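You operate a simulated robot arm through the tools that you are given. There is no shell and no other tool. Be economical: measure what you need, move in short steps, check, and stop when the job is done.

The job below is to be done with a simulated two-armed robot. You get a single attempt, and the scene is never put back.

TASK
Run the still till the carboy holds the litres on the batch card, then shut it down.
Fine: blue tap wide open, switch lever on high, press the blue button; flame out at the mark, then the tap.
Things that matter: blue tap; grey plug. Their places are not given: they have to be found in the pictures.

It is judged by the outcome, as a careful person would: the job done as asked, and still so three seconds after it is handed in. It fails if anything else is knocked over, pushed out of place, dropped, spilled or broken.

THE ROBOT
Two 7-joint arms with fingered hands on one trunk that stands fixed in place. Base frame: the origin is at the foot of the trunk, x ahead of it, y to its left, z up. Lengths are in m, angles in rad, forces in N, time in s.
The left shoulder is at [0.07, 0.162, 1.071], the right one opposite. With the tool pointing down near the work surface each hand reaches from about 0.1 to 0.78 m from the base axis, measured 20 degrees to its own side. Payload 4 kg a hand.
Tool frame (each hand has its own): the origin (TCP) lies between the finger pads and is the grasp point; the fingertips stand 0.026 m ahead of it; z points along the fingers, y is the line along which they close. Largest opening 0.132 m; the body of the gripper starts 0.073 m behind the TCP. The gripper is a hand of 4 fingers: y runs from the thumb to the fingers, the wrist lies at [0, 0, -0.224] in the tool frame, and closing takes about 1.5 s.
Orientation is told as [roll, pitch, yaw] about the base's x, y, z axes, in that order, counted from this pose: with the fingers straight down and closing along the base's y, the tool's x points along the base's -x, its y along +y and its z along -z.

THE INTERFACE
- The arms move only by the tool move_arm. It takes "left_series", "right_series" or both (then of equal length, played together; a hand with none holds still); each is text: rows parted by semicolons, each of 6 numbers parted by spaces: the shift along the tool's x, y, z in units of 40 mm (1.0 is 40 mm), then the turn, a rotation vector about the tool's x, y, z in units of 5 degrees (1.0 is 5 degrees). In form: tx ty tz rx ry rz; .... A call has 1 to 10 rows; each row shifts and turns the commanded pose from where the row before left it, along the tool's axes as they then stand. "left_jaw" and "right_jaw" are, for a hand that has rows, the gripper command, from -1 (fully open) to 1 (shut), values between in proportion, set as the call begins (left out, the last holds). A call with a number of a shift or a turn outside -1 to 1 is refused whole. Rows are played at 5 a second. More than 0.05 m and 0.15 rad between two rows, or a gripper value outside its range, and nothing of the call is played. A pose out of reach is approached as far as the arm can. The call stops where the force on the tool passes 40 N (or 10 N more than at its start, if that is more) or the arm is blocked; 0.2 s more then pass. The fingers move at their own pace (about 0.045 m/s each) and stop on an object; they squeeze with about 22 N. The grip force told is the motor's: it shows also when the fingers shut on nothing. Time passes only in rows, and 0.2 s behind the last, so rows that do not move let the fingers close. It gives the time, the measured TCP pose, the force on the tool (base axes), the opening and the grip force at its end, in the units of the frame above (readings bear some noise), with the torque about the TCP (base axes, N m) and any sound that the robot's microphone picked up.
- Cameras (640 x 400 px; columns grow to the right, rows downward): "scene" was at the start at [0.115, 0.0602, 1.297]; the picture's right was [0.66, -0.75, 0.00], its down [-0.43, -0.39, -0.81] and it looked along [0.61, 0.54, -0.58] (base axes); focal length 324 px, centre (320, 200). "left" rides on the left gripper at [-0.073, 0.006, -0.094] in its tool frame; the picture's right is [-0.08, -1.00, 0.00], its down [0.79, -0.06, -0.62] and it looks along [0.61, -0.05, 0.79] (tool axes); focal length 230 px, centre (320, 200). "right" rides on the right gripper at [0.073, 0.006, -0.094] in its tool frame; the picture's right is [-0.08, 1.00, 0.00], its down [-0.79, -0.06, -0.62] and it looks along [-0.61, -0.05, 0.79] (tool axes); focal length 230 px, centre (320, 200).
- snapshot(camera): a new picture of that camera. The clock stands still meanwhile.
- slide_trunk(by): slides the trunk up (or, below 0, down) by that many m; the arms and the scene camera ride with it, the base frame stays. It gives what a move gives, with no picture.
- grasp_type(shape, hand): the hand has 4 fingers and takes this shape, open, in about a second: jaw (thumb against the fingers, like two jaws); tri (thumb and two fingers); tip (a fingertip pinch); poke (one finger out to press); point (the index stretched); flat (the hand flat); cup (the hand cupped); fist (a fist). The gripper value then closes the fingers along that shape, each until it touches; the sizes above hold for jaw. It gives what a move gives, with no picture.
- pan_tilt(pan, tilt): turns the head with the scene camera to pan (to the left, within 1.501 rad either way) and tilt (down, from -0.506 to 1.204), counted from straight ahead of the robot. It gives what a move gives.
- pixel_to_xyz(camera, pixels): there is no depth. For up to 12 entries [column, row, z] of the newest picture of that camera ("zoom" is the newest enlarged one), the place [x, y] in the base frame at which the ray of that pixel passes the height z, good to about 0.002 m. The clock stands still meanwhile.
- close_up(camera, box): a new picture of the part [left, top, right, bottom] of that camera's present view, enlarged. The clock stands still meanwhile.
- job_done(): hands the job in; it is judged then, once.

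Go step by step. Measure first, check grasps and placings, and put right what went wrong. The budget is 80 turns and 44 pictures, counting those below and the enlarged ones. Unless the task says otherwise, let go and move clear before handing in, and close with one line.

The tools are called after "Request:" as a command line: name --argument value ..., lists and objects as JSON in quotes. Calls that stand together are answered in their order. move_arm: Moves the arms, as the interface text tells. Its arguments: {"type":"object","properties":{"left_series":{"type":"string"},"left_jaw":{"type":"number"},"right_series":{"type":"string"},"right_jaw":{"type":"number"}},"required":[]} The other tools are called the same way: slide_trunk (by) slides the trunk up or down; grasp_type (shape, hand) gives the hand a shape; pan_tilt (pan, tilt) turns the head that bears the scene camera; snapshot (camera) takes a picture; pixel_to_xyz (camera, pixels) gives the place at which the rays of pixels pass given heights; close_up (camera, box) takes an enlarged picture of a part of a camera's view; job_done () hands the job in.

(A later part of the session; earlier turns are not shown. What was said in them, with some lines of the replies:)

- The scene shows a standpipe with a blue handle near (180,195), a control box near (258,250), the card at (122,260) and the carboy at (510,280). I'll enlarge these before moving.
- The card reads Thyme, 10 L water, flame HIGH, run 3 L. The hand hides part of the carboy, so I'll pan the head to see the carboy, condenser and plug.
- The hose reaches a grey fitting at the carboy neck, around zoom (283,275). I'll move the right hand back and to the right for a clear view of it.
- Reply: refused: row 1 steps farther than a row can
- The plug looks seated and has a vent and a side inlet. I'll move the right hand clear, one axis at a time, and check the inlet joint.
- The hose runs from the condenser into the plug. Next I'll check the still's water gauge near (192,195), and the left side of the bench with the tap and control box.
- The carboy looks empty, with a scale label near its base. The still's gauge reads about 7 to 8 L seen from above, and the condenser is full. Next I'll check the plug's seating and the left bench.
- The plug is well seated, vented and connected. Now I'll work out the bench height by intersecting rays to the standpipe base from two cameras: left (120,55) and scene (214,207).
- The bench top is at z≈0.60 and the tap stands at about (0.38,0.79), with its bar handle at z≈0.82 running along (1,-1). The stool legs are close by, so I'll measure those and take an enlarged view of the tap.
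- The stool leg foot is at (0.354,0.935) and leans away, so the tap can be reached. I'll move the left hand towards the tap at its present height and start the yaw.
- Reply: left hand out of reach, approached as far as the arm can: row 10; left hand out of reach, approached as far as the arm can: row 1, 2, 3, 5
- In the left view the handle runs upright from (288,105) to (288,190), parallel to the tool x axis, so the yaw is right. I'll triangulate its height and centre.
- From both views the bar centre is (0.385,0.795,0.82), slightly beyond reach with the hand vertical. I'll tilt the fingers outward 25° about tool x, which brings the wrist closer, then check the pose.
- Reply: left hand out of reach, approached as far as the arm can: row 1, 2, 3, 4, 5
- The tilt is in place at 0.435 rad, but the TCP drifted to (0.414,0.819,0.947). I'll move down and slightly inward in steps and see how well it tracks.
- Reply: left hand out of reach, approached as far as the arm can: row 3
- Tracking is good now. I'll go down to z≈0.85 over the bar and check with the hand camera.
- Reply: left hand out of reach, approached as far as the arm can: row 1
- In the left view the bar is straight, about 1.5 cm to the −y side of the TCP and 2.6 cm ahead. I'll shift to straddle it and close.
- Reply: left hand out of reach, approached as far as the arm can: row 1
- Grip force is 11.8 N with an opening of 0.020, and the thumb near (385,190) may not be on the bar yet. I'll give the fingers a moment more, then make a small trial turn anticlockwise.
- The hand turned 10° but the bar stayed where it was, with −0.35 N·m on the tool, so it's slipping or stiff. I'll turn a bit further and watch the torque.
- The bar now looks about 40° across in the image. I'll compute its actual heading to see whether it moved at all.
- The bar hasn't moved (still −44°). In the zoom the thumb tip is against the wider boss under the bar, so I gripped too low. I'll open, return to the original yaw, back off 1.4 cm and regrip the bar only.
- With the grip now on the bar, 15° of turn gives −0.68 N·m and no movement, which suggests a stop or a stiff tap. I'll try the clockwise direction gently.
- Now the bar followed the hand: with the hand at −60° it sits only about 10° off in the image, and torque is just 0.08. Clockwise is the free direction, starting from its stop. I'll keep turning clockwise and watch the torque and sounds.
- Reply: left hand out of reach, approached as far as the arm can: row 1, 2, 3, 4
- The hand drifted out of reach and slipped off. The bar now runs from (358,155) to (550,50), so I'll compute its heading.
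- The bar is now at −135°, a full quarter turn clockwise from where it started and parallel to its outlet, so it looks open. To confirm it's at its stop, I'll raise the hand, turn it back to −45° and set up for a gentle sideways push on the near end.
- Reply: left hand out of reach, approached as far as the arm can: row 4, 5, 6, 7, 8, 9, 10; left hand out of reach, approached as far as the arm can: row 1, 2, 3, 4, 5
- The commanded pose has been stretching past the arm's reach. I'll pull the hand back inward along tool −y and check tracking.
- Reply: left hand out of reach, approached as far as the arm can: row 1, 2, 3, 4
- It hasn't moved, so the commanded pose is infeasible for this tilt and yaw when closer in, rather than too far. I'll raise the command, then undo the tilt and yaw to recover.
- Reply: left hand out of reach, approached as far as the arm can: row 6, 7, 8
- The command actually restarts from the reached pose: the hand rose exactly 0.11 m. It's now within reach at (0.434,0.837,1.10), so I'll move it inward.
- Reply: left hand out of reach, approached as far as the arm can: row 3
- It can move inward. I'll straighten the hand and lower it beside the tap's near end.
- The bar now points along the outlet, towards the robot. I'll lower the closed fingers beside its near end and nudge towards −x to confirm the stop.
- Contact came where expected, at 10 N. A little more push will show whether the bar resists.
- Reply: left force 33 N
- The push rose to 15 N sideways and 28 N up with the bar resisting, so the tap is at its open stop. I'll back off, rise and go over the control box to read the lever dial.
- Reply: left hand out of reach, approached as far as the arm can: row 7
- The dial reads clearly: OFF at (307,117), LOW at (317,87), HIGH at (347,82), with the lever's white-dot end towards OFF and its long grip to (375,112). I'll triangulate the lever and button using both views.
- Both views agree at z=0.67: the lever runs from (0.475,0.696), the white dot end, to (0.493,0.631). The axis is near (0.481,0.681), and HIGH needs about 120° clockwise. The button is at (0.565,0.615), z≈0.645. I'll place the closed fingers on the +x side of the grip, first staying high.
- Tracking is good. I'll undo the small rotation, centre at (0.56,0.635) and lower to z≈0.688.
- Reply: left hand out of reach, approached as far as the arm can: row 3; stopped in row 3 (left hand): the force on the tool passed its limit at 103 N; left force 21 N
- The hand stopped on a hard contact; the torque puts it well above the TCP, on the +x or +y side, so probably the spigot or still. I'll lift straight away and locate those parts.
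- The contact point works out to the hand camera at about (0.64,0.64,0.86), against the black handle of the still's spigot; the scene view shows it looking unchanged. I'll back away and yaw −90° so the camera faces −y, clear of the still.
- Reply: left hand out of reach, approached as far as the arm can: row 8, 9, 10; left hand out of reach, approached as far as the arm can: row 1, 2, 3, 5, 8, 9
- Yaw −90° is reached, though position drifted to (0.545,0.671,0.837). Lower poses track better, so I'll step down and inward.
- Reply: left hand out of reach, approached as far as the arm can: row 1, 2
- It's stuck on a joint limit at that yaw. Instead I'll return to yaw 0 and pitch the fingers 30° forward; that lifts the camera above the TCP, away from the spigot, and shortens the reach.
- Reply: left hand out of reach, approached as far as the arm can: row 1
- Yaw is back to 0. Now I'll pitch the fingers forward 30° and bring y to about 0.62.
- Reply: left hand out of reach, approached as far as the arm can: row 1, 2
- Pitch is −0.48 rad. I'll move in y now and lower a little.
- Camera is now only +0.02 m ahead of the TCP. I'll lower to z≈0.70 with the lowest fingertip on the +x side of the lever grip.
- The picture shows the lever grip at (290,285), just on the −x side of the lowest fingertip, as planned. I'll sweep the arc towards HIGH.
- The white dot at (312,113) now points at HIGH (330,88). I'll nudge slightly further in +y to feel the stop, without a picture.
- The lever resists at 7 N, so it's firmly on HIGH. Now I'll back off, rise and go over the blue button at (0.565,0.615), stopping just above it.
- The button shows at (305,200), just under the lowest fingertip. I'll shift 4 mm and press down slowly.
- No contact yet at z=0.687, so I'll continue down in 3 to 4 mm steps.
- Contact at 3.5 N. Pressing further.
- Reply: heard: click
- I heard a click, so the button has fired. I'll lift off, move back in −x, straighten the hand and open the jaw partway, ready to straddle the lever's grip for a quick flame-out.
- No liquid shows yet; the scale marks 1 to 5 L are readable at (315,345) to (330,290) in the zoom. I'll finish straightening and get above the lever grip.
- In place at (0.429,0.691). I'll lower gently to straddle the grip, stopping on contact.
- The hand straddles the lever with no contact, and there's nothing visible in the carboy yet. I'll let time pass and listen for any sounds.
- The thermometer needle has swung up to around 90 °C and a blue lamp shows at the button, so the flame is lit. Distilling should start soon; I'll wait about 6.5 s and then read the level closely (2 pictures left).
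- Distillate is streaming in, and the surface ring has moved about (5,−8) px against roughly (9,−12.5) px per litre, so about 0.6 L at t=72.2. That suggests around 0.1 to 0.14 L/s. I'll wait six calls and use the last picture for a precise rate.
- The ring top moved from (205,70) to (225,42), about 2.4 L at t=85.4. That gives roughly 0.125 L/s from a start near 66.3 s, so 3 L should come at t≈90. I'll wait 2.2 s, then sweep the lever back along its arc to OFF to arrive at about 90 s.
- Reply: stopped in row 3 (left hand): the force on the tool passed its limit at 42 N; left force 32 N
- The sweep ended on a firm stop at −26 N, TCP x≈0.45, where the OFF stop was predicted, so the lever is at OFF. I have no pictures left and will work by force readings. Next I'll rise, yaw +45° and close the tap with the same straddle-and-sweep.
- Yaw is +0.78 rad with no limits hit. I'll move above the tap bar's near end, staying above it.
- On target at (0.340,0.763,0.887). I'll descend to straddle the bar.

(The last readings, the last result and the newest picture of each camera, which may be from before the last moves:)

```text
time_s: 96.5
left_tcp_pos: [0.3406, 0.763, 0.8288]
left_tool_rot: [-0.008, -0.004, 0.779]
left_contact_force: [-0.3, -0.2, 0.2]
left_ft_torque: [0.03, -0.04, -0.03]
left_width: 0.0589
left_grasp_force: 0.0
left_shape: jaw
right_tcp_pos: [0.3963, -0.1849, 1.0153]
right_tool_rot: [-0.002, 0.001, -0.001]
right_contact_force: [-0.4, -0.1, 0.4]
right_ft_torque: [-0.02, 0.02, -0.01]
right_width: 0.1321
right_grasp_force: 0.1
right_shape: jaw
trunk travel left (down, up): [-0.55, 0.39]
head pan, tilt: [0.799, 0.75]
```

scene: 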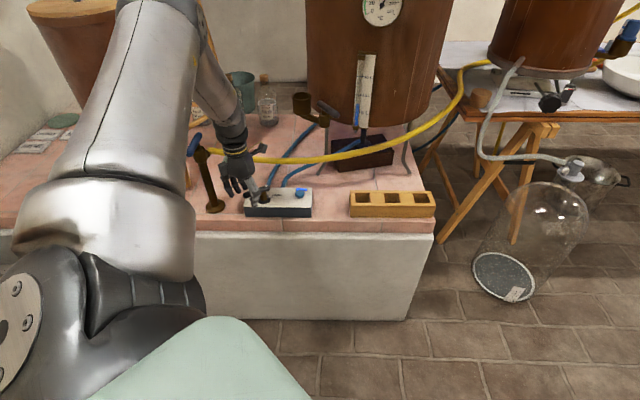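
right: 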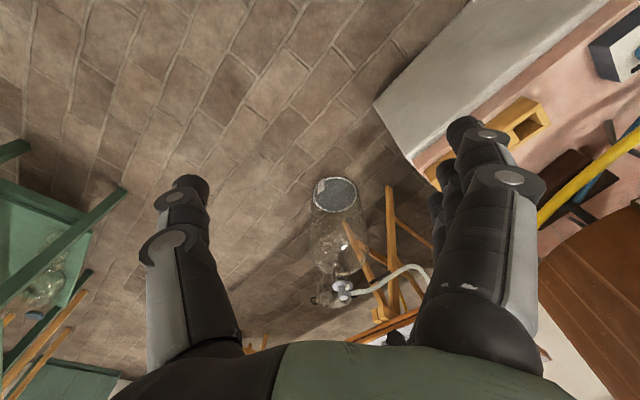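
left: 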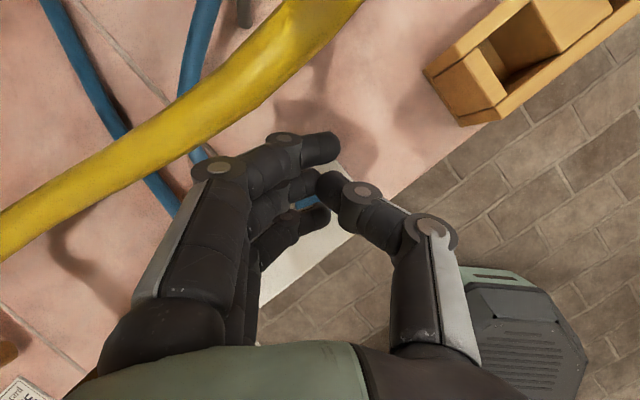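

No contact, so the fingers straddle the bar. I'll sweep it anticlockwise along the arc and check the forces.

Request:
move_arm --left_series "0.35 -0.3 0 0 0 0;0.28 -0.3 0 0 0 0;0.05 -0.3 0 0 0 0"

Request:
move_arm --left_series "-0.03 -0.3 0 0 0 0;-0.08 -0.25 0 0 0 0;-0.2 -0.2 0 0 0 0;-0.22 -0.15 0 0 0 0"

Request:
move_arm --left_series "-0.2 -0.05 0 0 0 0;-0.15 0 0 0 0 0"

```text
time_s: 97.3
left_tcp_pos: [0.3462, 0.7177, 0.8297]
left_tool_rot: [-0.007, -0.005, 0.78]
left_contact_force: [0.2, 1.3, -0.7]
left_ft_torque: [-0.03, 0.01, -0.01]
left_width: 0.0593
left_grasp_force: 0.1
left_shape: jaw
right_tcp_pos: [0.3968, -0.1855, 1.0159]
right_tool_rot: [-0.002, 0.002, -0.002]
right_contact_force: [-0.1, 0.5, 0.1]
right_ft_torque: [-0.01, 0.02, 0.01]
right_width: 0.1319
right_grasp_force: 0.1
right_shape: jaw
trunk travel left (down, up): [-0.55, 0.39]
head pan, tilt: [0.799, 0.75]
```

```text
time_s: 98.3
left_tcp_pos: [0.387, 0.7061, 0.8305]
left_tool_rot: [-0.007, -0.003, 0.778]
left_contact_force: [-1.6, -0.5, 0.6]
left_ft_torque: [-0.04, 0.02, 0.04]
left_width: 0.0588
left_grasp_force: 0.0
left_shape: jaw
right_tcp_pos: [0.397, -0.185, 1.0154]
right_tool_rot: [-0.002, 0.002, -0.001]
right_contact_force: [0.2, 0.6, -0.5]
right_ft_torque: [-0.01, -0.01, -0.01]
right_width: 0.132
right_grasp_force: 0.0
right_shape: jaw
trunk travel left (down, up): [-0.55, 0.39]
head pan, tilt: [0.799, 0.75]
```

```text
time_s: 98.9
left_tcp_pos: [0.3985, 0.7149, 0.831]
left_tool_rot: [-0.006, -0.007, 0.778]
left_contact_force: [-0.6, -1.3, -0.7]
left_ft_torque: [-0.07, 0.03, 0.04]
left_width: 0.0589
left_grasp_force: 0.0
left_shape: jaw
right_tcp_pos: [0.3958, -0.1857, 1.0152]
right_tool_rot: [-0.002, 0.001, -0.002]
right_contact_force: [0.3, 1.1, -0.7]
right_ft_torque: [-0.07, 0.0, 0.0]
right_width: 0.132
right_grasp_force: 0.0
right_shape: jaw
trunk travel left (down, up): [-0.55, 0.39]
head pan, tilt: [0.799, 0.75]
```

Only about 1.5 N so far. I'll keep pushing along tool −x until I feel the closed stop.

Request:
move_arm --left_series "-0.15 0 0 0 0 0;-0.15 0 0 0 0 0"

Request:
move_arm --left_series "-0.15 0 0 0 0 0;-0.15 0 0 0 0 0"

```text
time_s: 99.5
left_tcp_pos: [0.4056, 0.7226, 0.8304]
left_tool_rot: [-0.009, -0.002, 0.78]
left_contact_force: [-6.1, -6.8, -0.4]
left_ft_torque: [-0.12, 0.0, 0.33]
left_width: 0.0584
left_grasp_force: 0.1
left_shape: jaw
right_tcp_pos: [0.3964, -0.1872, 1.016]
right_tool_rot: [0.001, 0.001, -0.001]
right_contact_force: [-0.1, 0.2, -0.3]
right_ft_torque: [-0.01, -0.01, 0.02]
right_width: 0.1315
right_grasp_force: 0.0
right_shape: jaw
trunk travel left (down, up): [-0.55, 0.39]
head pan, tilt: [0.799, 0.75]
```

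```text
time_s: 100.0
left_tcp_pos: [0.406, 0.723, 0.8304]
left_tool_rot: [-0.006, 0.021, 0.79]
left_contact_force: [-17.1, -20.6, 11.4]
left_ft_torque: [0.59, 0.28, 1.15]
left_width: 0.059
left_grasp_force: 0.1
left_shape: jaw
right_tcp_pos: [0.3944, -0.1891, 1.0172]
right_tool_rot: [0.002, 0.002, -0.002]
right_contact_force: [-0.1, 0.1, -0.8]
right_ft_torque: [0.01, 0.02, -0.03]
right_width: 0.132
right_grasp_force: 0.1
right_shape: jaw
trunk travel left (down, up): [-0.55, 0.39]
head pan, tilt: [0.799, 0.75]
stopped in row 2 (left hand): the force on the tool passed its limit at 45 N (the readings are from after the stop); the commanded pose is now the measured one
```

The stop is firm (about 27 N along (−0.7,−0.7)), with the same 0.027 m face offset as at the lever's OFF stop. That matches the bar's original closed heading, so the tap is closed. I'll back off and rise clear.

Request:
move_arm --left_series "0.6 0 0 0 0 0;0.5 -0.2 0 0 0 0;0 0 -1 0 0 0;0 0 -1 0 0 0;0 0 -1 0 0 0;0.8 0 0 0 0 0;0.8 0 0 0 0 0"

```text
time_s: 101.6
left_tcp_pos: [0.3378, 0.6454, 0.9501]
left_tool_rot: [-0.007, 0.013, 0.785]
left_contact_force: [0.4, 0.4, -0.4]
left_ft_torque: [0.02, 0.0, -0.01]
left_width: 0.0587
left_grasp_force: 0.0
left_shape: jaw
right_tcp_pos: [0.3963, -0.1872, 1.0167]
right_tool_rot: [-0.002, 0.0, -0.003]
right_contact_force: [-0.7, -1.5, 0.3]
right_ft_torque: [0.02, -0.01, -0.01]
right_width: 0.1318
right_grasp_force: 0.0
right_shape: jaw
trunk travel left (down, up): [-0.55, 0.39]
head pan, tilt: [0.799, 0.75]
```

The hand is clear at (0.338,0.645,0.950) with no contact, the lever is at OFF and the tap is closed, so I'm handing in.

Request:
job_done

```text
The job is handed in.
```

I ran the still on HIGH with the blue tap wide open, turned the flame off at about 90 s, then closed the tap. The carboy should hold about 3 L, but that is my estimate from the fill rate, because I ran out of pictures before I could check the final level. I confirmed lever OFF and tap closed only by feeling both reach their stops. Earlier, the left hand bumped the still's spigot handle hard (103 N); it looked unmoved in the next picture.
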